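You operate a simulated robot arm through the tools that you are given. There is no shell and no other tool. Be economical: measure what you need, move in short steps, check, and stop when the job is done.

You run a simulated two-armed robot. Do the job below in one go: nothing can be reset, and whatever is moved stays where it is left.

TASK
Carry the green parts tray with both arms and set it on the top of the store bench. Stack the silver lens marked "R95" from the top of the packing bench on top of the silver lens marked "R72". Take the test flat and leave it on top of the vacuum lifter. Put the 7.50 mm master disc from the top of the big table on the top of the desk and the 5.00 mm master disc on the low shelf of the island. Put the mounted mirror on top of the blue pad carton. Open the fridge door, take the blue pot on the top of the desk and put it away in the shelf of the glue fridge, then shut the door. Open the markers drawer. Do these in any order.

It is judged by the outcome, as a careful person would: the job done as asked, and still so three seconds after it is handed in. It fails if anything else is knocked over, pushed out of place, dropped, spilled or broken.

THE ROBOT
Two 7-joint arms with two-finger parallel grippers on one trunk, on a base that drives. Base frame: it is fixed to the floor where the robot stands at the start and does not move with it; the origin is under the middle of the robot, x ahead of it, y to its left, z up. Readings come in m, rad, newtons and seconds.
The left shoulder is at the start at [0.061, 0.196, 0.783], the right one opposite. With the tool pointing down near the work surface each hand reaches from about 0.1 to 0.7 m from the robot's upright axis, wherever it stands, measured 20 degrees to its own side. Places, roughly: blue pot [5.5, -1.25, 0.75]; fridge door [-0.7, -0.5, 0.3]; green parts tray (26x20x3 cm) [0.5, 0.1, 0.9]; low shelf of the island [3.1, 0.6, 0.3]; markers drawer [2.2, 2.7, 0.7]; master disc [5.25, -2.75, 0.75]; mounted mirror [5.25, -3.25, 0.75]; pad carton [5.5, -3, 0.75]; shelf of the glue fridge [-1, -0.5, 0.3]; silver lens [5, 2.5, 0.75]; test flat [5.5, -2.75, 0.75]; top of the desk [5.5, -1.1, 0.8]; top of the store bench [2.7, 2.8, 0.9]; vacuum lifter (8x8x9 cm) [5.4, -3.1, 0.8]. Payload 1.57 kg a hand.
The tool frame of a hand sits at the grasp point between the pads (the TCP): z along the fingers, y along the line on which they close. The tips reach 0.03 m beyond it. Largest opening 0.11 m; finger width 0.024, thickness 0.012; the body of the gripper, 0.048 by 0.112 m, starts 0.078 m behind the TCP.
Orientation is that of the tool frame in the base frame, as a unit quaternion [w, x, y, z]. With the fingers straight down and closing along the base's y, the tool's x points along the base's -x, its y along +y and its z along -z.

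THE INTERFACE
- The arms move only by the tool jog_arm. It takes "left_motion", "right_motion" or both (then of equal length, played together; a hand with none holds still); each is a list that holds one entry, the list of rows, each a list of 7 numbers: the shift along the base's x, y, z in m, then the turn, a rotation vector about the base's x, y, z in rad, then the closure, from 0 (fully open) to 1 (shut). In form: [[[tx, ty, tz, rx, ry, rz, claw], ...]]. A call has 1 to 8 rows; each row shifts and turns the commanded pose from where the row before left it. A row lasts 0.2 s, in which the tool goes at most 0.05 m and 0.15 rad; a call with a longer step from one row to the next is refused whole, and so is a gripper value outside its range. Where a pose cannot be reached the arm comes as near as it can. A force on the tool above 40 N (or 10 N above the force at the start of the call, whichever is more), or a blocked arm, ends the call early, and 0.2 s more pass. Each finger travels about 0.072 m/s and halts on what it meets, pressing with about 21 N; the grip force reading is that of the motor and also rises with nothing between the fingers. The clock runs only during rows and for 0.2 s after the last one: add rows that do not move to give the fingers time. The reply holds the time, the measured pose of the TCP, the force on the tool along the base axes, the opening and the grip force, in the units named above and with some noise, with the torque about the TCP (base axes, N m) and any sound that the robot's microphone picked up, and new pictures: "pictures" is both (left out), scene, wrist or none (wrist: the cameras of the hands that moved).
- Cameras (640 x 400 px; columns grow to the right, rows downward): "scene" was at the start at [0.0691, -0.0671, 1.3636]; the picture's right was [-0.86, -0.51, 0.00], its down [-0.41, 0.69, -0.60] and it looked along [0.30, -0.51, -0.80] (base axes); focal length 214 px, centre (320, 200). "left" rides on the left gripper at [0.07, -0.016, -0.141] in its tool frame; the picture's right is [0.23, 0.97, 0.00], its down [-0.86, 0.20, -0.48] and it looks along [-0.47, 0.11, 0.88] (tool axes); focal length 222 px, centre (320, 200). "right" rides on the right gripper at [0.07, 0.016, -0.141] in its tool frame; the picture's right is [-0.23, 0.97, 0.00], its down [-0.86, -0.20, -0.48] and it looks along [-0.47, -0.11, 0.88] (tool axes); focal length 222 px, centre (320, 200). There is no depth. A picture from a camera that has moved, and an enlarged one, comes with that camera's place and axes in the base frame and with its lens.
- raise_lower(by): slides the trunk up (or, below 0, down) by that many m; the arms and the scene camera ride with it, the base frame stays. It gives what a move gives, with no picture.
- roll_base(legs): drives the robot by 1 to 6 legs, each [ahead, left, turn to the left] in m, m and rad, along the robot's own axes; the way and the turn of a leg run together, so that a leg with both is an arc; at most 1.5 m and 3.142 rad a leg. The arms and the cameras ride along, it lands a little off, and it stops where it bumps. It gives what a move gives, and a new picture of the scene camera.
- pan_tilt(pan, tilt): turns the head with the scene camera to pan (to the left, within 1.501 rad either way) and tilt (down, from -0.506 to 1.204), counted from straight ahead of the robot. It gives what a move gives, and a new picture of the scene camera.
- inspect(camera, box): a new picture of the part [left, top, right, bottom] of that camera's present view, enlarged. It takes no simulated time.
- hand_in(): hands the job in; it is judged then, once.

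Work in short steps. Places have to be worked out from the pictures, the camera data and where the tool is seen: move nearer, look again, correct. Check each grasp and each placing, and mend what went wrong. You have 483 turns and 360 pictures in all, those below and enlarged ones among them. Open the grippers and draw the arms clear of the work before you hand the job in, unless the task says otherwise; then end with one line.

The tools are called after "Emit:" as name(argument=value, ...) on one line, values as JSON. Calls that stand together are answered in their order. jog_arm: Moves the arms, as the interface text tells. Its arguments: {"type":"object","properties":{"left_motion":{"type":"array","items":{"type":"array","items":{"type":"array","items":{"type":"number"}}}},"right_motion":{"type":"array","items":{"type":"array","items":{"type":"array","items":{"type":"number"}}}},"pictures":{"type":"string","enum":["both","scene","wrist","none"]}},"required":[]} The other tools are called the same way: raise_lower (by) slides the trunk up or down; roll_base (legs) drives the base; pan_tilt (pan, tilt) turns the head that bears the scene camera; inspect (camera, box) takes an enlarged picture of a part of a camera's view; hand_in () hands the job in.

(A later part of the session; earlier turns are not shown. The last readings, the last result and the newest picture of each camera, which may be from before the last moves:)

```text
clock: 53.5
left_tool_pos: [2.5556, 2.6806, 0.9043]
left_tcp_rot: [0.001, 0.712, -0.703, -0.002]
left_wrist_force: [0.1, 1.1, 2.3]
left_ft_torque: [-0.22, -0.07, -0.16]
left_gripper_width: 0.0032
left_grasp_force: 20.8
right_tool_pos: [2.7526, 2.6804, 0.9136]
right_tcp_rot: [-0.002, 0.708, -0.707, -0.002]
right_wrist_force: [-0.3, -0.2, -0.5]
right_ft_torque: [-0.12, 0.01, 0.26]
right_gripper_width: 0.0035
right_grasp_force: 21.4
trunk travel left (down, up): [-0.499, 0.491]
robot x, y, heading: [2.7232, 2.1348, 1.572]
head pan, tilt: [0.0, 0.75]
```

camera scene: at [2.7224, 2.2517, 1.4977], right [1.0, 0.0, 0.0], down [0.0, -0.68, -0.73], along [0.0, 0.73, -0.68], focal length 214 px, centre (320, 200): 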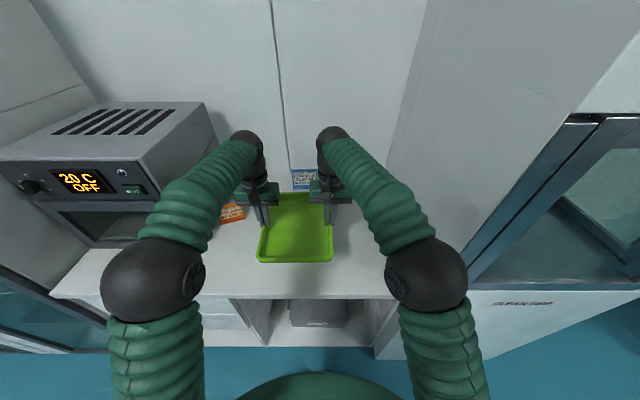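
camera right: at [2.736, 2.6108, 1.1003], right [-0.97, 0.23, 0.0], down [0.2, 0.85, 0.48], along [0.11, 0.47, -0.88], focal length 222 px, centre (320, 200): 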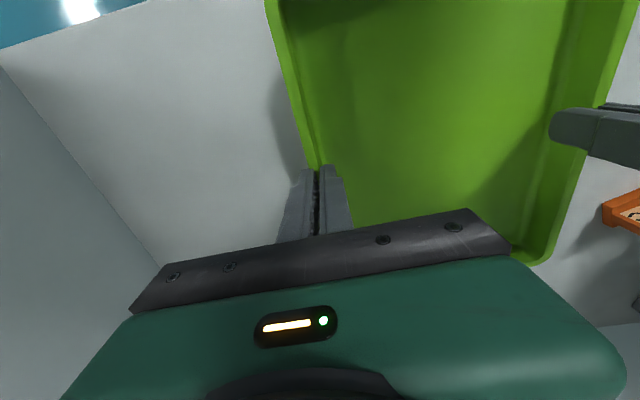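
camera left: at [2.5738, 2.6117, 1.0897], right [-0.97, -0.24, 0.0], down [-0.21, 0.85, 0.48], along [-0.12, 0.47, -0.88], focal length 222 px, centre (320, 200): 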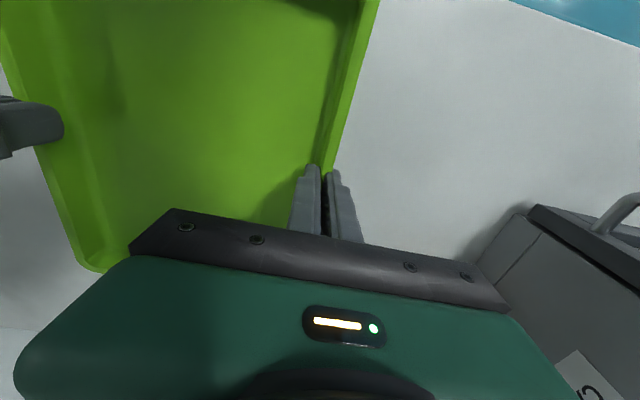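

The left shows a first slight upward force, so I go down a few more mm in 2 mm rows.

Emit:
jog_arm(left_motion=[[[0, 0, -0.002, 0, 0, 0, 1], [0, 0, -0.002, 0, 0, 0, 1], [0, 0, 0, 0, 0, 0, 1]]], right_motion=[[[0, 0, -0.002, 0, 0, 0, 1], [0, 0, -0.002, 0, 0, 0, 1], [0, 0, 0, 0, 0, 0, 1]]], pictures="wrist")

```text
clock: 54.3
left_tool_pos: [2.5562, 2.68, 0.9023]
left_tcp_rot: [-0.001, 0.712, -0.702, -0.004]
left_wrist_force: [-2.4, 6.1, 17.9]
left_ft_torque: [0.18, -0.1, -0.23]
left_gripper_width: 0.0041
left_grasp_force: 21.2
right_tool_pos: [2.7533, 2.6787, 0.9118]
right_tcp_rot: [-0.003, 0.708, -0.707, -0.002]
right_wrist_force: [0.5, 4.2, 17.2]
right_ft_torque: [0.14, 0.02, 0.52]
right_gripper_width: 0.0036
right_grasp_force: 21.3
trunk travel left (down, up): [-0.499, 0.491]
robot x, y, heading: [2.7246, 2.1374, 1.575]
head pan, tilt: [0.0, 0.75]
camera right: at [2.7366, 2.6093, 1.0527], right [-0.97, 0.23, 0.0], down [0.2, 0.85, 0.49], along [0.11, 0.47, -0.87], focal length 222 px, centre (320, 200)
camera left: at [2.5741, 2.6097, 1.0421], right [-0.97, -0.24, 0.0], down [-0.21, 0.85, 0.48], along [-0.12, 0.47, -0.87], focal length 222 px, centre (320, 200)
```

right: 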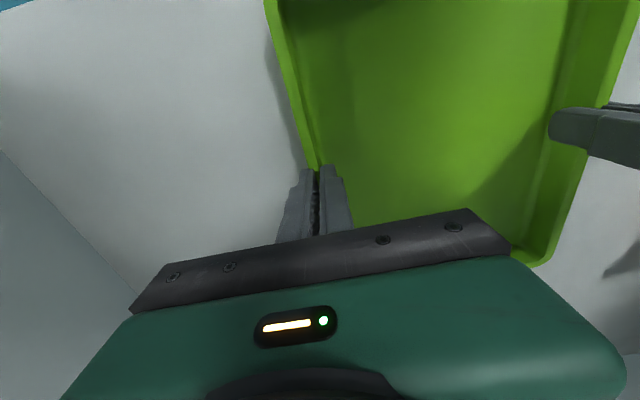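
left: 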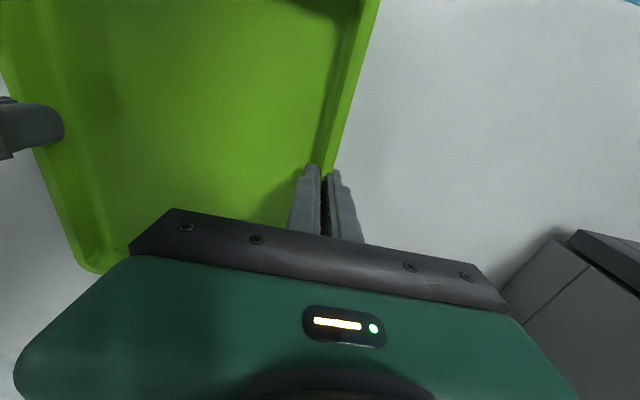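

The tray is resting on the bench (17 N each). I ease off, open and lift both hands straight up.

Emit:
jog_arm(left_motion=[[[0, 0, 0.002, 0, 0, 0, 1], [0, 0, 0, 0, 0, 0, 0.8], [0, 0, 0, 0, 0, 0, 0.65], [0, 0, 0, 0, 0, 0, 0.65], [0, 0, 0.03, 0, 0, 0, 0.65], [0, 0, 0.04, 0, 0, 0, 0.65], [0, 0, 0.04, 0, 0, 0, 0.65]]], right_motion=[[[0, 0, 0.002, 0, 0, 0, 1], [0, 0, 0, 0, 0, 0, 0.8], [0, 0, 0, 0, 0, 0, 0.65], [0, 0, 0, 0, 0, 0, 0.65], [0, 0, 0.03, 0, 0, 0, 0.65], [0, 0, 0.04, 0, 0, 0, 0.65], [0, 0, 0.04, 0, 0, 0, 0.65]]], pictures="scene")

```text
clock: 55.9
left_tool_pos: [2.557, 2.6816, 1.0117]
left_tcp_rot: [0.001, 0.712, -0.702, -0.001]
left_wrist_force: [0.3, -0.1, -0.8]
left_ft_torque: [-0.03, -0.03, -0.01]
left_gripper_width: 0.0385
left_grasp_force: 0.1
right_tool_pos: [2.7546, 2.6801, 1.0225]
right_tcp_rot: [-0.003, 0.707, -0.707, 0.0]
right_wrist_force: [-0.9, 0.2, 0.5]
right_ft_torque: [-0.03, 0.0, 0.03]
right_gripper_width: 0.0382
right_grasp_force: 0.1
trunk travel left (down, up): [-0.499, 0.491]
robot x, y, heading: [2.724, 2.1353, 1.57]
head pan, tilt: [0.0, 0.75]
camera scene: at [2.7227, 2.2504, 1.4977], right [1.0, 0.0, 0.0], down [0.0, -0.68, -0.73], along [0.0, 0.73, -0.68], focal length 214 px, centre (320, 200)
```

scene: 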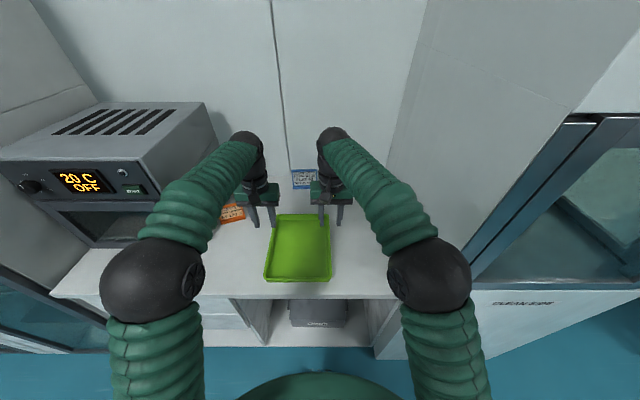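

The tray stands on the bench. I back off and move left to view the markers drawer.

Emit:
roll_base(legs=[[-0.5, 0, 0], [0, 0.4, 0]])

Emit:
pan_tilt(pan=0.0, tilt=0.6)

```text
clock: 61.0
left_tool_pos: [2.159, 2.1805, 1.0126]
left_tcp_rot: [0.002, 0.715, -0.699, -0.004]
left_wrist_force: [0.4, -0.5, 0.1]
left_ft_torque: [-0.01, 0.01, 0.0]
left_gripper_width: 0.0387
left_grasp_force: 0.0
right_tool_pos: [2.3547, 2.1811, 1.0206]
right_tcp_rot: [-0.001, 0.711, -0.704, -0.003]
right_wrist_force: [-0.2, 0.7, -0.2]
right_ft_torque: [-0.03, 0.02, 0.01]
right_gripper_width: 0.0386
right_grasp_force: 0.0
trunk travel left (down, up): [-0.499, 0.491]
robot x, y, heading: [2.3238, 1.6369, 1.584]
head pan, tilt: [0.0, 0.75]
camera scene: at [2.3308, 1.7504, 1.4977], right [1.0, 0.01, -0.01], down [0.0, -0.68, -0.73], along [-0.01, 0.73, -0.68], focal length 214 px, centre (320, 200)
```

scene: 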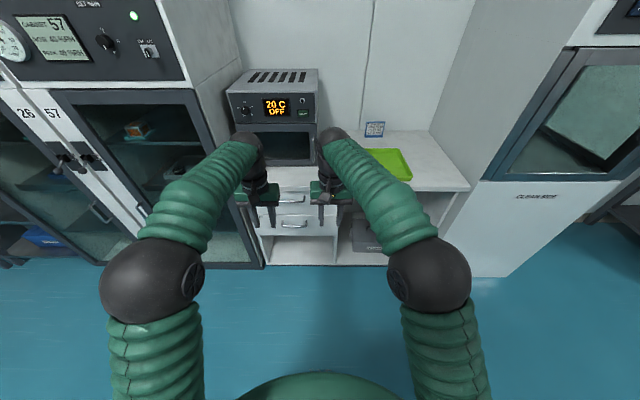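

```text
clock: 61.6
left_tool_pos: [2.1558, 2.1773, 1.0133]
left_tcp_rot: [0.001, 0.715, -0.699, -0.003]
left_wrist_force: [0.7, -0.4, -0.1]
left_ft_torque: [-0.02, 0.03, 0.0]
left_gripper_width: 0.0386
left_grasp_force: 0.0
right_tool_pos: [2.3531, 2.1786, 1.0227]
right_tcp_rot: [-0.004, 0.71, -0.704, -0.002]
right_wrist_force: [0.0, 0.4, 0.0]
right_ft_torque: [-0.01, -0.01, 0.01]
right_gripper_width: 0.0384
right_grasp_force: 0.1
trunk travel left (down, up): [-0.499, 0.491]
robot x, y, heading: [2.3271, 1.6353, 1.58]
head pan, tilt: [0.0, 0.6]
camera scene: at [2.3264, 1.7559, 1.5105], right [1.0, 0.01, 0.0], down [0.0, -0.57, -0.82], along [-0.01, 0.82, -0.57], focal length 214 px, centre (320, 200)
```

scene: 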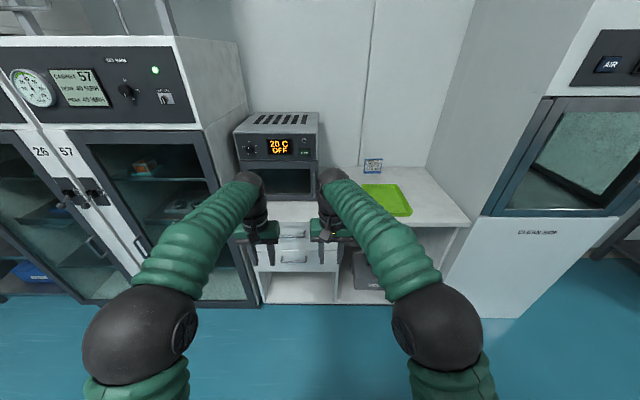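

The drawer handles show between the hands. I enlarge to read the labels.

Emit:
inspect(camera="scene", box=[240, 200, 360, 310])

```text
3.64 times, centred on (300, 255) of scene
camera zoom: at [2.3264, 1.7559, 1.5105], right [1.0, 0.01, 0.0], down [0.0, -0.57, -0.82], along [-0.01, 0.82, -0.57], focal length 780 px, centre (393, 0)
```

zoom: 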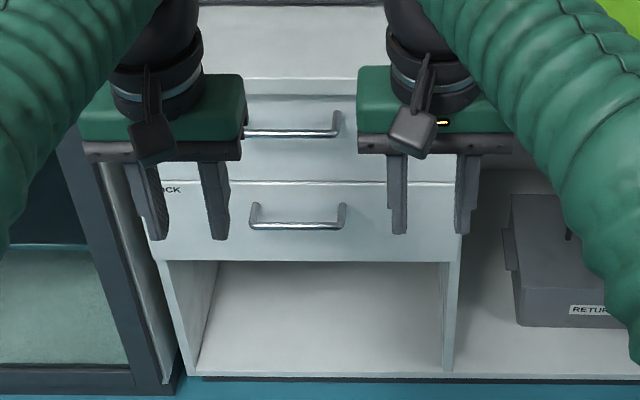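

The lower drawer's label ends in "…OCK", so the upper may be MARKERS. I move the left hand aside and start turning the right hand to point forward with the jaws vertical.

Emit:
jog_arm(left_motion=[[[-0.03, -0.02, 0, 0, 0, 0, 0.6], [-0.03, -0.02, 0, 0, 0, 0, 0.6], [-0.03, -0.02, 0, 0, 0, 0, 0.6], [-0.03, -0.02, 0, 0, 0, 0, 0.6], [0, -0.02, 0, 0, 0, 0, 0.6], [0, -0.02, 0, 0, 0, 0, 0.6], [0, 0, 0, 0, 0, 0, 0.6], [0, 0, 0, 0, 0, 0, 0.6]]], right_motion=[[[0.02, 0, -0.02, 0.086, 0.086, -0.086, 0.4], [0.02, 0, -0.02, 0.086, 0.086, -0.086, 0.4], [0.02, 0, -0.02, 0.086, 0.086, -0.086, 0.4], [0.02, 0, -0.02, 0.086, 0.086, -0.086, 0.4], [0.02, 0, -0.02, 0.086, 0.086, -0.086, 0.4], [0.0, 0, -0.02, 0.086, 0.086, -0.086, 0.4], [0.0, 0, -0.02, 0.086, 0.086, -0.086, 0.4], [0, 0, -0.02, 0.086, 0.086, -0.086, 0.4]]], pictures="none")

Emit:
jog_arm(right_motion=[[[0, 0, -0.01, 0.0866, 0.0866, -0.0866, 0.4], [0, 0, -0.01, 0.0866, 0.0866, -0.0866, 0.4], [0, 0, -0.01, 0.0866, 0.0866, -0.0866, 0.4], [0, 0, -0.01, 0.0866, 0.0866, -0.0866, 0.4], [0, 0, -0.01, 0.0866, 0.0866, -0.0866, 0.4], [0, 0, -0.01, 0.086, 0.086, -0.086, 0.4], [0, 0, 0, 0, 0, 0, 0.4]]])

```text
clock: 63.5
left_tool_pos: [2.032, 2.0596, 1.0124]
left_tcp_rot: [0.001, 0.715, -0.7, -0.002]
left_wrist_force: [-0.2, -0.4, 0.2]
left_ft_torque: [-0.01, -0.01, -0.04]
left_gripper_width: 0.0439
left_grasp_force: 0.1
right_tool_pos: [2.4501, 2.1774, 0.8611]
right_tcp_rot: [0.006, -0.359, 0.814, 0.457]
right_wrist_force: [0.4, 0.3, 0.2]
right_ft_torque: [0.02, 0.01, 0.02]
right_gripper_width: 0.066
right_grasp_force: 0.0
trunk travel left (down, up): [-0.499, 0.491]
robot x, y, heading: [2.3257, 1.6317, 1.58]
head pan, tilt: [0.0, 0.6]
```

```text
clock: 64.7
left_tool_pos: [2.0369, 2.0583, 1.0144]
left_tcp_rot: [0.001, 0.715, -0.699, -0.004]
left_wrist_force: [-0.1, 0.3, -0.4]
left_ft_torque: [-0.01, 0.04, 0.02]
left_gripper_width: 0.044
left_grasp_force: 0.0
right_tool_pos: [2.5594, 2.1869, 0.8735]
right_tcp_rot: [0.049, -0.11, 0.807, 0.578]
right_wrist_force: [-0.4, 0.4, 0.5]
right_ft_torque: [0.04, -0.01, 0.01]
right_gripper_width: 0.0656
right_grasp_force: 0.1
right hand out of reach, approached as far as the arm can: row 3, 4, 5, 6
trunk travel left (down, up): [-0.499, 0.491]
robot x, y, heading: [2.3259, 1.6374, 1.581]
head pan, tilt: [0.0, 0.6]
stopped in row 6 (right hand): the arm was blocked; the commanded pose is now the measured one
camera scene: at [2.3278, 1.7552, 1.5111], right [1.0, 0.01, 0.0], down [0.0, -0.57, -0.82], along [-0.01, 0.82, -0.57], focal length 214 px, centre (320, 200)
camera right: at [2.4956, 2.0511, 0.9218], right [-0.01, 0.33, 0.94], down [0.9, -0.41, 0.15], along [0.43, 0.85, -0.29], focal length 222 px, centre (320, 200)
```

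scene: 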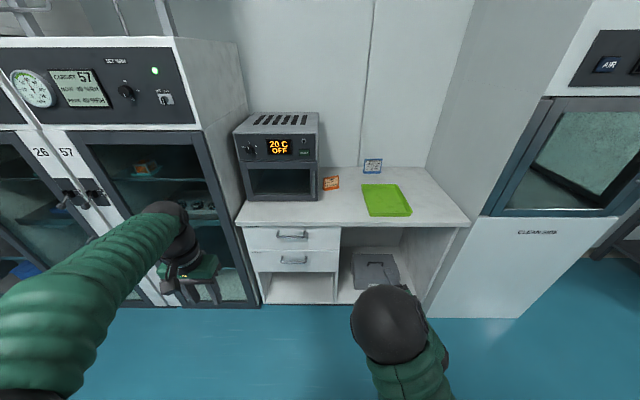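
right: 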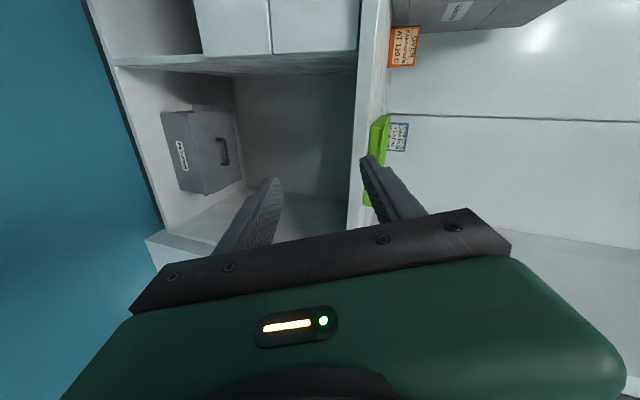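

Drawers are now visible in the scene view; I enlarge to read.

Emit:
inspect(camera="scene", box=[235, 215, 345, 310])

```text
4.21 times, centred on (290, 262) of scene
camera zoom: at [2.3278, 1.7552, 1.5111], right [1.0, 0.01, 0.0], down [0.0, -0.57, -0.82], along [-0.01, 0.82, -0.57], focal length 903 px, centre (446, -63)
```

zoom: 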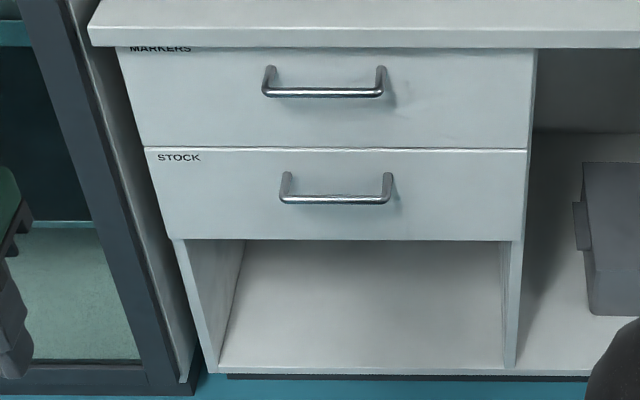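

MARKERS is the upper drawer; its handle bar is near (2.18, 2.49, 0.80). I finish the right hand's turn while bringing it left and slightly down.

Emit:
jog_arm(right_motion=[[[-0.03, -0.02, -0.01, 0, 0, 0, 0.4], [-0.03, -0.02, -0.01, 0.0, 0.0, 0.0, 0.4], [-0.03, 0, -0.01, 0.0825, 0.0575, -0.0225, 0.4], [-0.03, 0, -0.01, 0.0825, 0.0575, -0.0225, 0.4], [-0.03, 0, -0.01, 0.0825, 0.0575, -0.0225, 0.4], [-0.03, 0, -0.01, 0.0825, 0.0575, -0.0225, 0.4], [0, 0, 0, 0, 0, 0, 0.4]]])

```text
clock: 65.8
left_tool_pos: [2.0343, 2.0555, 1.0088]
left_tcp_rot: [-0.001, 0.715, -0.7, -0.003]
left_wrist_force: [-0.2, -1.1, -0.3]
left_ft_torque: [-0.01, -0.01, -0.01]
left_gripper_width: 0.0437
left_grasp_force: 0.1
right_tool_pos: [2.635, 2.1678, 0.9175]
right_tcp_rot: [0.098, -0.024, 0.794, 0.6]
right_wrist_force: [-0.1, 0.4, -0.8]
right_ft_torque: [0.05, -0.02, 0.0]
right_gripper_width: 0.0659
right_grasp_force: 0.0
right hand out of reach, approached as far as the arm can: row 1, 2, 3, 4, 5
trunk travel left (down, up): [-0.499, 0.491]
robot x, y, heading: [2.3289, 1.6348, 1.576]
head pan, tilt: [0.0, 0.6]
stopped in row 5 (right hand): the arm was blocked; the commanded pose is now the measured one
camera scene: at [2.3225, 1.7531, 1.5065], right [1.0, 0.01, 0.0], down [0.01, -0.57, -0.82], along [-0.01, 0.82, -0.57], focal length 214 px, centre (320, 200)
camera right: at [2.5464, 2.0433, 0.9575], right [0.07, 0.25, 0.96], down [0.81, -0.58, 0.09], along [0.58, 0.77, -0.25], focal length 222 px, centre (320, 200)
```

scene: 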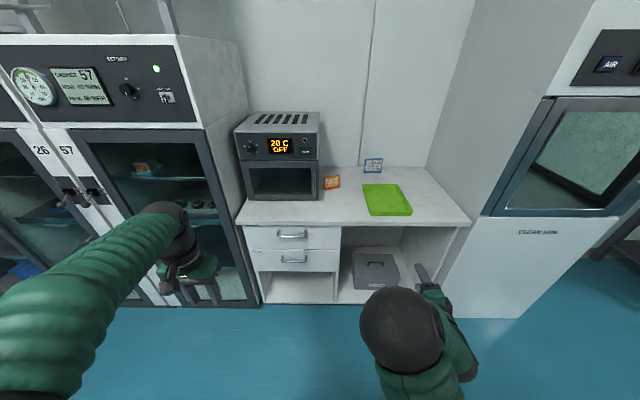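
right: 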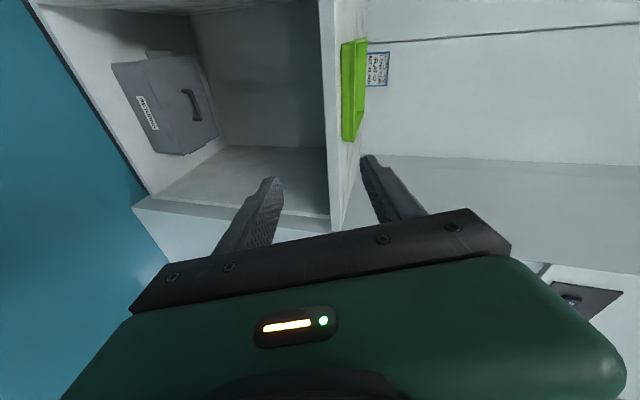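

The right wrist is limited in this sense. I try the left hand instead, turning with the mirrored handedness for its arm.

Emit:
jog_arm(left_motion=[[[0.01, 0, -0.02, 0.0864, 0.0864, -0.0864, 0.4], [0.01, 0, -0.02, 0.0864, 0.0864, -0.0864, 0.4], [0.01, 0, -0.02, 0.0864, 0.0864, -0.0864, 0.4], [0.01, 0, -0.02, 0.0864, 0.0864, -0.0864, 0.4], [0.01, 0, -0.02, 0.0864, 0.0864, -0.0864, 0.4], [0.0, 0, -0.02, 0.0864, 0.0864, -0.0864, 0.4], [0.0, 0, -0.02, 0.0864, 0.0864, -0.0864, 0.4], [0, 0, -0.01, 0.0864, 0.0864, -0.0864, 0.4]]], pictures="none")

Emit:
jog_arm(left_motion=[[[0, 0, -0.01, 0.0864, 0.0864, -0.0864, 0.4], [0, 0, -0.01, 0.0864, 0.0864, -0.0864, 0.4], [0, 0, -0.01, 0.0864, 0.0864, -0.0864, 0.4], [0, 0, -0.01, 0.0864, 0.0864, -0.0864, 0.4], [0, 0, -0.01, 0.0864, 0.0864, -0.0864, 0.4], [0, 0, -0.01, 0.0864, 0.0864, -0.0864, 0.4], [0, 0, 0, 0, 0, 0, 0.4]]])

```text
clock: 67.6
left_tool_pos: [2.0967, 2.1187, 0.8711]
left_tcp_rot: [0.006, -0.362, 0.81, 0.461]
left_wrist_force: [0.2, -0.1, -0.3]
left_ft_torque: [0.0, -0.02, -0.01]
left_gripper_width: 0.0662
left_grasp_force: 0.1
left hand out of reach, approached as far as the arm can: row 6, 7, 8
right_tool_pos: [2.6342, 2.1701, 0.9215]
right_tcp_rot: [0.097, -0.024, 0.794, 0.599]
right_wrist_force: [0.2, -0.8, 0.0]
right_ft_torque: [-0.03, 0.0, 0.0]
right_gripper_width: 0.066
right_grasp_force: 0.1
trunk travel left (down, up): [-0.499, 0.491]
robot x, y, heading: [2.3242, 1.6359, 1.581]
head pan, tilt: [0.0, 0.6]
```

```text
clock: 69.2
left_tool_pos: [2.101, 2.1432, 0.8077]
left_tcp_rot: [0.01, -0.006, 0.705, 0.709]
left_wrist_force: [0.6, -0.1, 0.3]
left_ft_torque: [-0.01, 0.01, -0.03]
left_gripper_width: 0.066
left_grasp_force: 0.1
left hand out of reach, approached as far as the arm can: row 1, 2
right_tool_pos: [2.6336, 2.1694, 0.9212]
right_tcp_rot: [0.098, -0.025, 0.794, 0.599]
right_wrist_force: [-0.4, -0.5, 0.0]
right_ft_torque: [-0.01, -0.03, 0.0]
right_gripper_width: 0.0658
right_grasp_force: 0.0
trunk travel left (down, up): [-0.499, 0.491]
robot x, y, heading: [2.3269, 1.6306, 1.579]
head pan, tilt: [0.0, 0.6]
camera scene: at [2.3223, 1.7547, 1.5108], right [1.0, 0.01, 0.0], down [0.01, -0.57, -0.82], along [-0.01, 0.82, -0.57], focal length 214 px, centre (320, 200)
camera left: at [2.0309, 2.0019, 0.7887], right [-0.25, 0.0, 0.97], down [0.85, -0.49, 0.22], along [0.47, 0.87, 0.12], focal length 222 px, centre (320, 200)
```

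scene: 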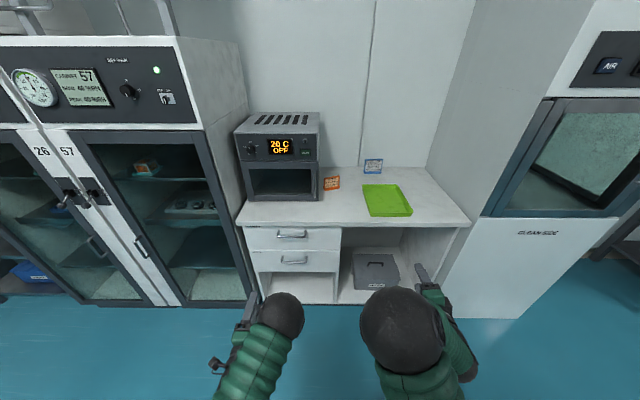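
left: 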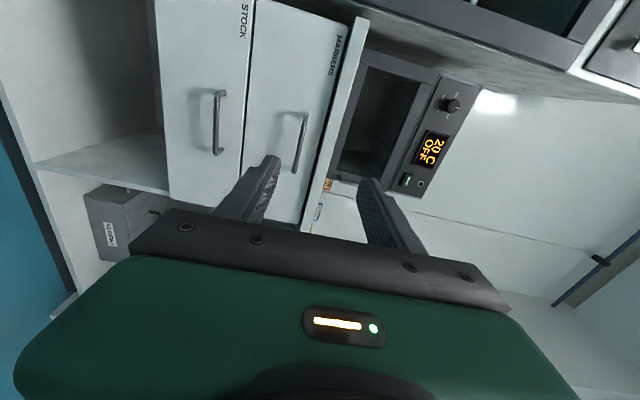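

The left hand points forward with vertical jaws, and I see the MARKERS label; handle bar ≈ (2.17, 2.50, 0.778). I line the hand up, pull the right hand back, and drive ahead.

Emit:
jog_arm(left_motion=[[[0.03, 0, -0.01, 0, 0, 0, 0.4], [0.03, 0, -0.01, 0, 0, 0, 0.4], [0.008, 0, -0.01, 0, 0, 0, 0.4]]], right_motion=[[[0, -0.04, 0, 0, 0, 0, 0.4], [0, -0.04, 0, 0, 0, 0, 0.4], [0, -0.04, 0, 0, 0, 0, 0.4]]], pictures="none")

Emit:
roll_base(legs=[[0.22, 0, -0.01]])

Emit:
inspect(camera="left", box=[120, 40, 440, 240])

```text
clock: 70.0
left_tool_pos: [2.1687, 2.1434, 0.7803]
left_tcp_rot: [0.007, -0.007, 0.706, 0.708]
left_wrist_force: [-0.2, 0.6, 0.3]
left_ft_torque: [0.01, 0.02, 0.01]
left_gripper_width: 0.0661
left_grasp_force: 0.1
right_tool_pos: [2.6754, 2.1408, 0.9152]
right_tcp_rot: [0.095, -0.025, 0.795, 0.599]
right_wrist_force: [0.1, -1.0, -0.4]
right_ft_torque: [0.0, 0.02, 0.03]
right_gripper_width: 0.0661
right_grasp_force: 0.0
right hand out of reach, approached as far as the arm can: row 1, 2, 3
trunk travel left (down, up): [-0.499, 0.491]
robot x, y, heading: [2.3259, 1.6315, 1.58]
head pan, tilt: [0.0, 0.6]
```

```text
clock: 71.7
left_tool_pos: [2.1725, 2.3646, 0.7752]
left_tcp_rot: [0.012, -0.003, 0.706, 0.708]
left_wrist_force: [-0.3, 0.1, 1.2]
left_ft_torque: [0.04, -0.03, -0.04]
left_gripper_width: 0.0661
left_grasp_force: 0.0
right_tool_pos: [2.6794, 2.357, 0.9136]
right_tcp_rot: [0.099, -0.022, 0.794, 0.599]
right_wrist_force: [0.2, 0.9, 0.8]
right_ft_torque: [-0.05, 0.02, 0.0]
right_gripper_width: 0.0658
right_grasp_force: 0.0
trunk travel left (down, up): [-0.499, 0.491]
robot x, y, heading: [2.3234, 1.8549, 1.568]
head pan, tilt: [0.0, 0.6]
camera scene: at [2.3243, 1.9751, 1.5101], right [1.0, 0.0, 0.0], down [0.0, -0.57, -0.82], along [0.0, 0.82, -0.57], focal length 214 px, centre (320, 200)
```

scene: 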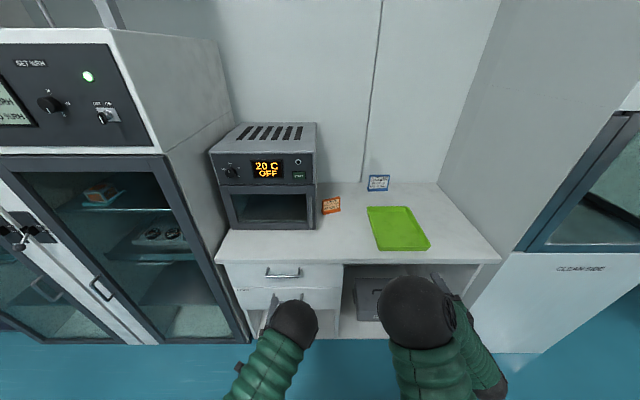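

```text
2.00 times, centred on (280, 140) of left
camera zoom: at [2.1011, 2.2237, 0.7576], right [-0.25, 0.0, 0.97], down [0.84, -0.49, 0.22], along [0.47, 0.87, 0.12], focal length 444 px, centre (400, 320)
```

zoom: 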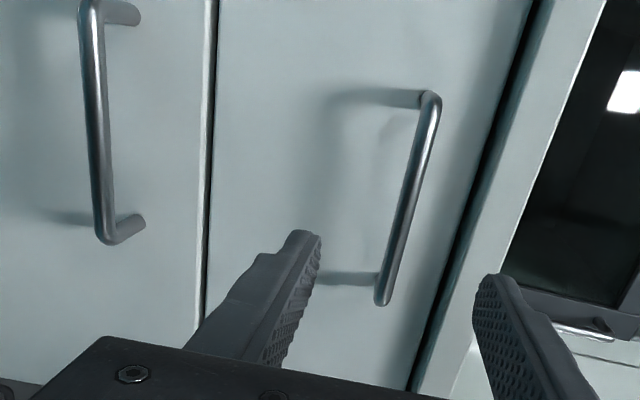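

Bar height ≈0.78 and centre x≈2.175 match the hand. I advance until the fingers straddle the bar.

Emit:
jog_arm(left_motion=[[[0, 0.03, 0.004, 0, 0, 0, 0.4], [0, 0.03, 0, 0, 0, 0, 0.4], [0, 0.025, 0, 0, 0, 0, 0.4], [0, 0.02, 0, 0, 0, 0, 0.4], [0, 0.015, 0, 0, 0, 0, 0.4]]], pictures="wrist")

```text
clock: 72.8
left_tool_pos: [2.1728, 2.4841, 0.7814]
left_tcp_rot: [0.012, -0.003, 0.706, 0.708]
left_wrist_force: [-0.1, 0.2, 0.3]
left_ft_torque: [-0.03, -0.01, -0.01]
left_gripper_width: 0.066
left_grasp_force: 0.0
right_tool_pos: [2.6807, 2.3564, 0.916]
right_tcp_rot: [0.099, -0.022, 0.794, 0.599]
right_wrist_force: [0.9, 0.3, -0.2]
right_ft_torque: [-0.01, -0.01, -0.03]
right_gripper_width: 0.0659
right_grasp_force: 0.0
trunk travel left (down, up): [-0.499, 0.491]
robot x, y, heading: [2.3246, 1.8552, 1.572]
head pan, tilt: [0.0, 0.6]
camera left: at [2.1007, 2.3429, 0.7625], right [-0.25, 0.0, 0.97], down [0.85, -0.49, 0.22], along [0.47, 0.87, 0.12], focal length 222 px, centre (320, 200)
```

left: 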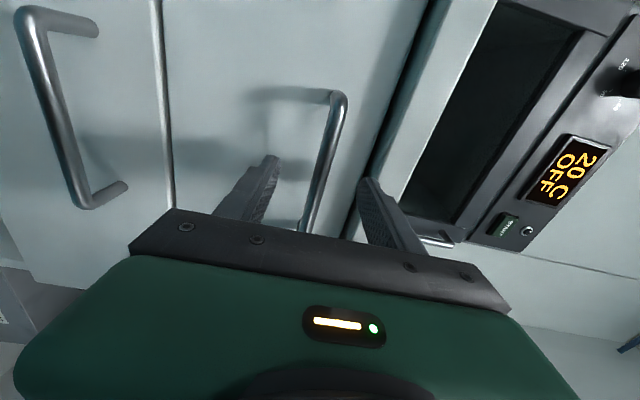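

Bar is farther than assumed (y≈2.55). I drive ahead 5 cm and check.

Emit:
roll_base(legs=[[0.05, 0, 0]])

Emit:
inspect(camera="left", box=[160, 60, 480, 260])

```text
clock: 73.7
left_tool_pos: [2.1715, 2.492, 0.7812]
left_tcp_rot: [0.009, -0.002, 0.705, 0.709]
left_wrist_force: [0.1, -28.4, 8.7]
left_ft_torque: [1.55, 0.15, 0.3]
left_gripper_width: 0.0742
left_grasp_force: 4.6
right_tool_pos: [2.6804, 2.3703, 0.9165]
right_tcp_rot: [0.099, -0.021, 0.792, 0.602]
right_wrist_force: [-0.6, 1.0, 0.0]
right_ft_torque: [0.0, 0.0, 0.05]
right_gripper_width: 0.0661
right_grasp_force: 0.0
trunk travel left (down, up): [-0.499, 0.491]
robot x, y, heading: [2.3243, 1.8706, 1.569]
head pan, tilt: [0.0, 0.6]
stopped in leg 1: the force on the tool passed its limit at 110 N (the readings are from after the stop); the commanded pose is now the measured one
camera scene: at [2.3252, 1.9851, 1.5113], right [1.0, 0.0, 0.0], down [0.0, -0.56, -0.83], along [0.0, 0.83, -0.56], focal length 214 px, centre (320, 200)
```

scene: 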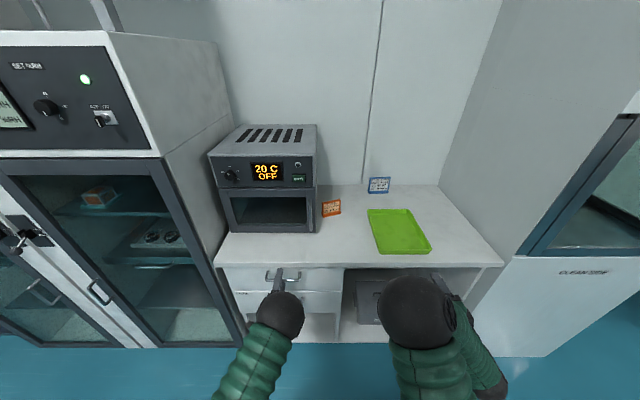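

```text
2.00 times, centred on (320, 160) of left
camera zoom: at [2.1009, 2.3519, 0.7633], right [-0.24, 0.0, 0.97], down [0.85, -0.49, 0.21], along [0.47, 0.87, 0.12], focal length 444 px, centre (320, 280)
```

zoom: 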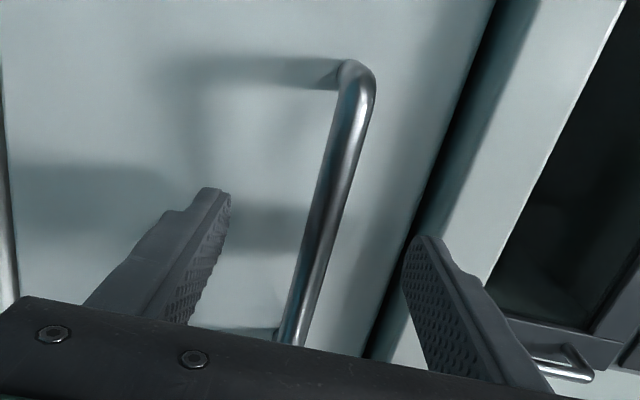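

The upper finger met the bench overhang. I back off 2 cm, narrow the jaws to ~3 cm, and advance again with the arm.

Emit:
jog_arm(left_motion=[[[0, -0.015, 0, 0, 0, 0, 0.6], [0, -0.005, 0, 0, 0, 0, 0.7], [0, 0, 0, 0, 0, 0, 0.7], [0, 0, 0, 0, 0, 0, 0.7]]], pictures="none")

Emit:
inspect(camera="left", box=[160, 60, 480, 260])

```text
clock: 74.7
left_tool_pos: [2.1717, 2.4764, 0.7801]
left_tcp_rot: [0.011, -0.003, 0.707, 0.707]
left_wrist_force: [0.8, 0.0, 0.2]
left_ft_torque: [-0.01, -0.01, 0.0]
left_gripper_width: 0.033
left_grasp_force: 0.1
right_tool_pos: [2.6806, 2.3751, 0.915]
right_tcp_rot: [0.098, -0.022, 0.793, 0.6]
right_wrist_force: [0.6, 0.8, 0.2]
right_ft_torque: [0.01, -0.01, -0.03]
right_gripper_width: 0.0661
right_grasp_force: 0.1
trunk travel left (down, up): [-0.499, 0.491]
robot x, y, heading: [2.3253, 1.8702, 1.568]
head pan, tilt: [0.0, 0.6]
```

```text
2.00 times, centred on (320, 160) of left
camera zoom: at [2.1008, 2.3357, 0.7609], right [-0.25, 0.0, 0.97], down [0.85, -0.49, 0.22], along [0.47, 0.87, 0.12], focal length 444 px, centre (320, 280)
```

zoom: 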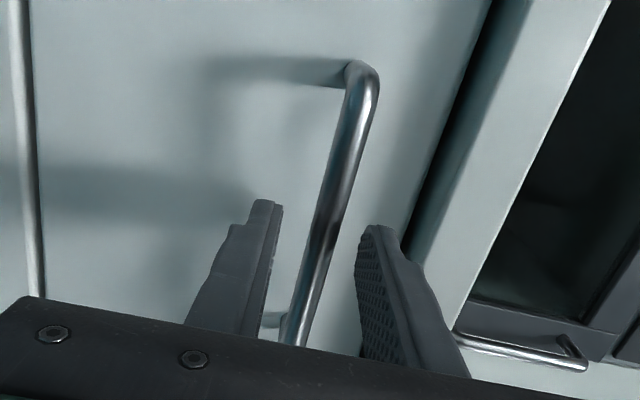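

The bar lies between the fingers. I advance 5 cm and then close.

Emit:
jog_arm(left_motion=[[[0, 0.02, 0, 0, 0, 0, 0.7], [0, 0.015, 0, 0, 0, 0, 0.7], [0, 0.015, 0, 0, 0, 0, 0.7], [0, 0, 0, 0, 0, 0, 0.85], [0, 0, 0, 0, 0, 0, 1], [0, 0, 0, 0, 0, 0, 1]]], pictures="wrist")

```text
clock: 75.4
left_tool_pos: [2.1724, 2.5129, 0.7774]
left_tcp_rot: [0.011, -0.002, 0.708, 0.706]
left_wrist_force: [0.5, -0.2, -0.5]
left_ft_torque: [0.01, 0.0, -0.04]
left_gripper_width: 0.033
left_grasp_force: 0.0
right_tool_pos: [2.6802, 2.3729, 0.916]
right_tcp_rot: [0.098, -0.022, 0.793, 0.6]
right_wrist_force: [1.0, 0.4, 0.1]
right_ft_torque: [0.01, 0.03, 0.01]
right_gripper_width: 0.0657
right_grasp_force: 0.0
trunk travel left (down, up): [-0.499, 0.491]
robot x, y, heading: [2.3248, 1.8733, 1.575]
head pan, tilt: [0.0, 0.6]
stopped in row 3 (left hand): the force on the tool passed its limit at 50 N (the readings are from after the stop); the commanded pose is now the measured one
camera left: at [2.1012, 2.3722, 0.7607], right [-0.24, 0.0, 0.97], down [0.85, -0.49, 0.22], along [0.47, 0.87, 0.12], focal length 222 px, centre (320, 200)
```

left: 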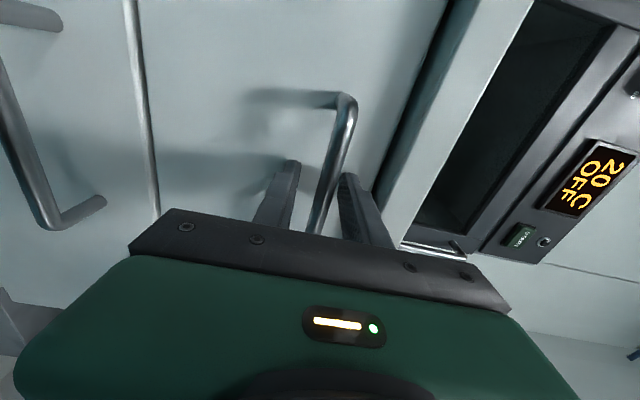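

The tips reached the drawer face; the bar is inside the jaws. I back 3 mm and close.

Emit:
jog_arm(left_motion=[[[0, -0.003, 0, 0, 0, 0, 0.8], [0, 0, 0, 0, 0, 0, 1], [0, 0, 0, 0, 0, 0, 1], [0, 0, 0, 0, 0, 0, 1]]], pictures="wrist")

```text
clock: 76.4
left_tool_pos: [2.1728, 2.5097, 0.7789]
left_tcp_rot: [0.01, -0.002, 0.706, 0.708]
left_wrist_force: [-2.0, 2.8, 11.5]
left_ft_torque: [-0.11, 0.72, -0.32]
left_gripper_width: 0.0121
left_grasp_force: 29.6
right_tool_pos: [2.6798, 2.3739, 0.9161]
right_tcp_rot: [0.098, -0.022, 0.793, 0.601]
right_wrist_force: [0.6, -0.4, -0.1]
right_ft_torque: [0.0, -0.05, -0.01]
right_gripper_width: 0.0661
right_grasp_force: 0.1
trunk travel left (down, up): [-0.499, 0.491]
robot x, y, heading: [2.3226, 1.8704, 1.568]
head pan, tilt: [0.0, 0.6]
camera left: at [2.1009, 2.3698, 0.7618], right [-0.24, 0.0, 0.97], down [0.85, -0.49, 0.21], along [0.47, 0.87, 0.12], focal length 222 px, centre (320, 200)
```

left: 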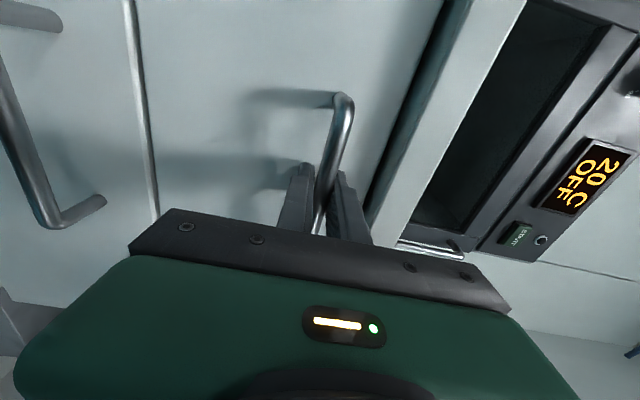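

The bar is gripped (12 mm). I pull by driving straight back.

Emit:
roll_base(legs=[[-0.15, 0, 0]])

Emit:
roll_base(legs=[[-0.12, 0, 0]])

```text
clock: 77.8
left_tool_pos: [2.1727, 2.3593, 0.7804]
left_tcp_rot: [0.01, -0.002, 0.707, 0.707]
left_wrist_force: [-2.1, 0.6, 15.2]
left_ft_torque: [0.03, 0.7, 0.02]
left_gripper_width: 0.0121
left_grasp_force: 29.1
right_tool_pos: [2.6803, 2.222, 0.9167]
right_tcp_rot: [0.098, -0.022, 0.793, 0.601]
right_wrist_force: [0.5, 0.3, 0.0]
right_ft_torque: [-0.01, 0.01, -0.05]
right_gripper_width: 0.0661
right_grasp_force: 0.0
trunk travel left (down, up): [-0.499, 0.491]
robot x, y, heading: [2.329, 1.7197, 1.567]
head pan, tilt: [0.0, 0.6]
camera scene: at [2.325, 1.8388, 1.5111], right [1.0, 0.0, 0.0], down [0.0, -0.56, -0.83], along [0.0, 0.83, -0.56], focal length 214 px, centre (320, 200)
```

scene: 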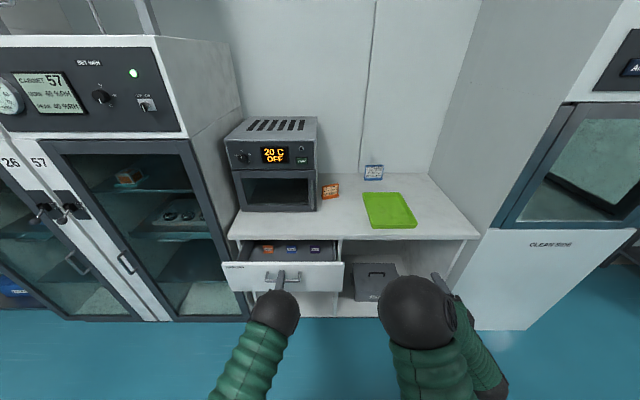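

```text
clock: 79.0
left_tool_pos: [2.1716, 2.2398, 0.7792]
left_tcp_rot: [0.011, -0.002, 0.707, 0.707]
left_wrist_force: [-1.9, 0.5, 7.6]
left_ft_torque: [0.01, 0.73, 0.19]
left_gripper_width: 0.0121
left_grasp_force: 29.3
right_tool_pos: [2.68, 2.1008, 0.9172]
right_tcp_rot: [0.098, -0.022, 0.793, 0.601]
right_wrist_force: [-0.1, -0.3, -1.1]
right_ft_torque: [-0.01, 0.0, 0.01]
right_gripper_width: 0.0657
right_grasp_force: 0.1
trunk travel left (down, up): [-0.499, 0.491]
robot x, y, heading: [2.3266, 1.6043, 1.569]
head pan, tilt: [0.0, 0.6]
camera scene: at [2.3247, 1.7203, 1.511], right [1.0, 0.0, 0.0], down [0.0, -0.57, -0.82], along [0.0, 0.82, -0.57], focal length 214 px, centre (320, 200)
```

scene: 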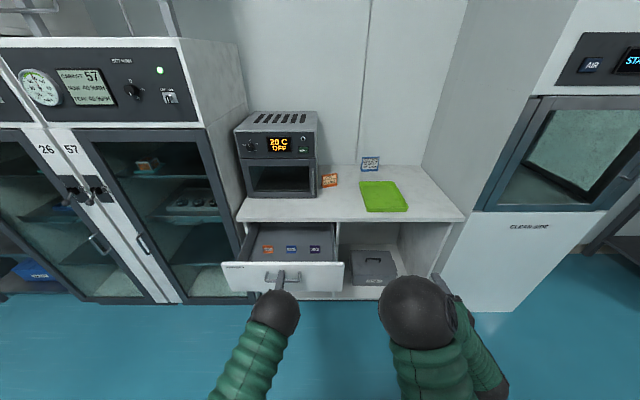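

The drawer is open about 27 cm. I release and draw the left hand straight back.

Emit:
jog_arm(left_motion=[[[0, 0, 0, 0, 0, 0, 0.8], [0, 0, 0, 0, 0, 0, 0.6], [0, 0, 0, 0, 0, 0, 0.6], [0, -0.03, 0, 0, 0, 0, 0.6], [0, -0.04, 0, 0, 0, 0, 0.6], [0, -0.03, 0, 0, 0, 0, 0.6]]], pictures="scene")

```text
clock: 80.4
left_tool_pos: [2.1719, 2.1388, 0.7796]
left_tcp_rot: [0.01, -0.003, 0.706, 0.708]
left_wrist_force: [-0.1, 0.0, -0.3]
left_ft_torque: [0.03, 0.03, -0.01]
left_gripper_width: 0.0442
left_grasp_force: 0.0
right_tool_pos: [2.6786, 2.1015, 0.917]
right_tcp_rot: [0.099, -0.022, 0.793, 0.601]
right_wrist_force: [-0.2, 0.3, 0.5]
right_ft_torque: [-0.01, -0.03, -0.01]
right_gripper_width: 0.0658
right_grasp_force: 0.1
trunk travel left (down, up): [-0.499, 0.491]
robot x, y, heading: [2.3235, 1.5995, 1.572]
head pan, tilt: [0.0, 0.6]
camera scene: at [2.3245, 1.7224, 1.5107], right [1.0, 0.0, 0.0], down [0.0, -0.57, -0.82], along [0.0, 0.82, -0.57], focal length 214 px, centre (320, 200)
```

scene: 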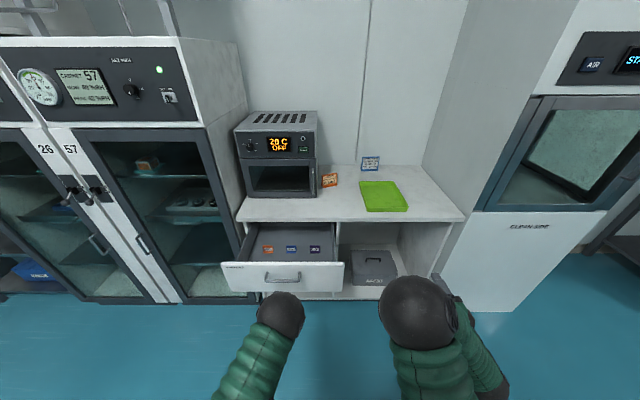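

Drawer done. I bring both hands back to fingers-down, higher and closer, before driving to the packing bench.

Emit:
jog_arm(left_motion=[[[-0.005, -0.015, 0.02, -0.0864, -0.0864, 0.0864, 0.3], [-0.005, -0.015, 0.02, -0.0864, -0.0864, 0.0864, 0.3], [-0.005, -0.015, 0.02, -0.0864, -0.0864, 0.0864, 0.3], [-0.005, -0.01, 0.02, -0.0864, -0.0864, 0.0864, 0.3], [-0.005, 0, 0.02, -0.0864, -0.0864, 0.0864, 0.3], [-0.005, 0, 0.02, -0.0864, -0.0864, 0.0864, 0.3], [-0.005, 0, 0.02, -0.0864, -0.0864, 0.0864, 0.3], [-0.005, 0, 0.02, -0.0864, -0.0864, 0.0864, 0.3]]], right_motion=[[[-0.01, -0.01, 0.01, -0.0887, -0.0644, 0.0985, 0.3], [-0.01, -0.01, 0.01, -0.0887, -0.0644, 0.0985, 0.3], [-0.01, -0.01, 0.01, -0.0887, -0.0644, 0.0985, 0.3], [-0.01, -0.01, 0.01, -0.0887, -0.0644, 0.0985, 0.3], [-0.01, 0, 0.01, -0.0887, -0.0644, 0.0985, 0.3], [-0.01, 0, 0.01, -0.0887, -0.0644, 0.0985, 0.3], [-0.01, 0, 0.01, -0.0887, -0.0644, 0.0985, 0.3], [-0.01, 0, 0.01, -0.0887, -0.0644, 0.0985, 0.3]]], pictures="none")

Emit:
jog_arm(left_motion=[[[0, 0, 0.02, -0.0864, -0.0864, 0.0864, 0.3], [0, 0, 0.02, -0.0864, -0.0864, 0.0864, 0.3], [0, 0, 0.01, -0.0864, -0.0864, 0.0864, 0.3], [0, 0, 0, -0.0864, -0.0864, 0.0864, 0.3], [0, 0, 0, -0.0864, -0.0864, 0.0864, 0.3], [0, 0, 0, -0.0864, -0.0864, 0.0864, 0.3], [0, 0, 0, 0, 0, 0, 0.3]]], right_motion=[[[-0.01, 0, 0.01, -0.0887, -0.0644, 0.0985, 0.3], [-0.01, 0, 0.01, -0.0887, -0.0644, 0.0985, 0.3], [-0.01, 0, 0.01, -0.0887, -0.0644, 0.0985, 0.3], [-0.01, 0, 0, -0.0887, -0.0644, 0.0985, 0.3], [-0.01, 0, 0, -0.0887, -0.0644, 0.0985, 0.3], [0, 0, 0, 0, 0, 0, 0.3], [0, 0, 0, 0, 0, 0, 0.3]]], pictures="none")

Emit:
pan_tilt(pan=-1.4, tilt=0.4)

```text
clock: 81.8
left_tool_pos: [2.1487, 2.0984, 0.8892]
left_tcp_rot: [0.007, -0.34, 0.808, 0.48]
left_wrist_force: [0.3, 0.3, -0.4]
left_ft_torque: [-0.02, -0.02, -0.02]
left_gripper_width: 0.0767
left_grasp_force: 0.1
left hand out of reach, approached as far as the arm can: row 3, 4
right_tool_pos: [2.6931, 2.0377, 0.9775]
right_tcp_rot: [0.073, -0.268, 0.873, 0.401]
right_wrist_force: [-0.3, -0.1, -0.3]
right_ft_torque: [0.0, -0.06, 0.0]
right_gripper_width: 0.0769
right_grasp_force: 0.1
right hand out of reach, approached as far as the arm can: row 1
trunk travel left (down, up): [-0.499, 0.491]
robot x, y, heading: [2.3214, 1.604, 1.57]
head pan, tilt: [0.0, 0.6]
stopped in row 6 (right hand): the arm was blocked; the commanded pose is now the measured one
```

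```text
clock: 83.6
left_tool_pos: [2.1496, 2.0983, 0.9396]
left_tcp_rot: [0.004, -0.632, 0.761, 0.145]
left_wrist_force: [0.5, -0.6, -0.9]
left_ft_torque: [0.0, 0.0, -0.03]
left_gripper_width: 0.0767
left_grasp_force: 0.1
right_tool_pos: [2.6938, 2.018, 1.0156]
right_tcp_rot: [0.043, -0.477, 0.856, 0.196]
right_wrist_force: [-0.8, -0.1, 0.0]
right_ft_torque: [-0.01, 0.0, -0.02]
right_gripper_width: 0.0768
right_grasp_force: 0.0
trunk travel left (down, up): [-0.499, 0.491]
robot x, y, heading: [2.3221, 1.6067, 1.572]
head pan, tilt: [0.0, 0.6]
stopped in row 7 (right hand): the arm was blocked; the commanded pose is now the measured one
```

```text
clock: 85.1
left_tool_pos: [2.1496, 2.0977, 0.9368]
left_tcp_rot: [0.003, -0.632, 0.761, 0.146]
left_wrist_force: [0.1, -0.4, -0.6]
left_ft_torque: [0.0, -0.02, 0.01]
left_gripper_width: 0.0768
left_grasp_force: 0.0
right_tool_pos: [2.6934, 2.0194, 1.0168]
right_tcp_rot: [0.044, -0.478, 0.855, 0.197]
right_wrist_force: [-0.1, 0.1, 0.1]
right_ft_torque: [0.01, 0.03, -0.04]
right_gripper_width: 0.0771
right_grasp_force: 0.0
trunk travel left (down, up): [-0.499, 0.491]
robot x, y, heading: [2.3207, 1.601, 1.57]
head pan, tilt: [-1.4, 0.4]
camera scene: at [2.4157, 1.6495, 1.5286], right [0.17, -0.99, 0.0], down [-0.38, -0.07, -0.92], along [0.91, 0.16, -0.39], focal length 214 px, centre (320, 200)
```

scene: 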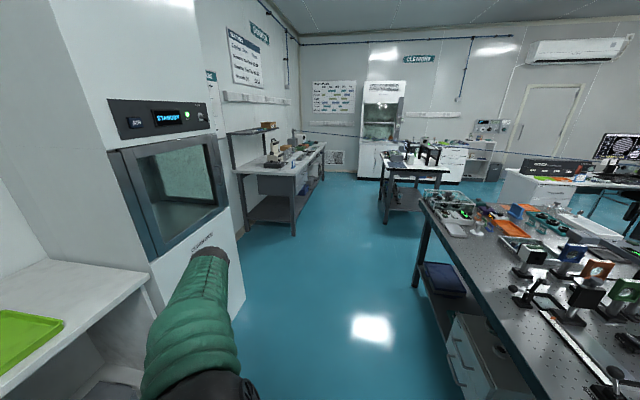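

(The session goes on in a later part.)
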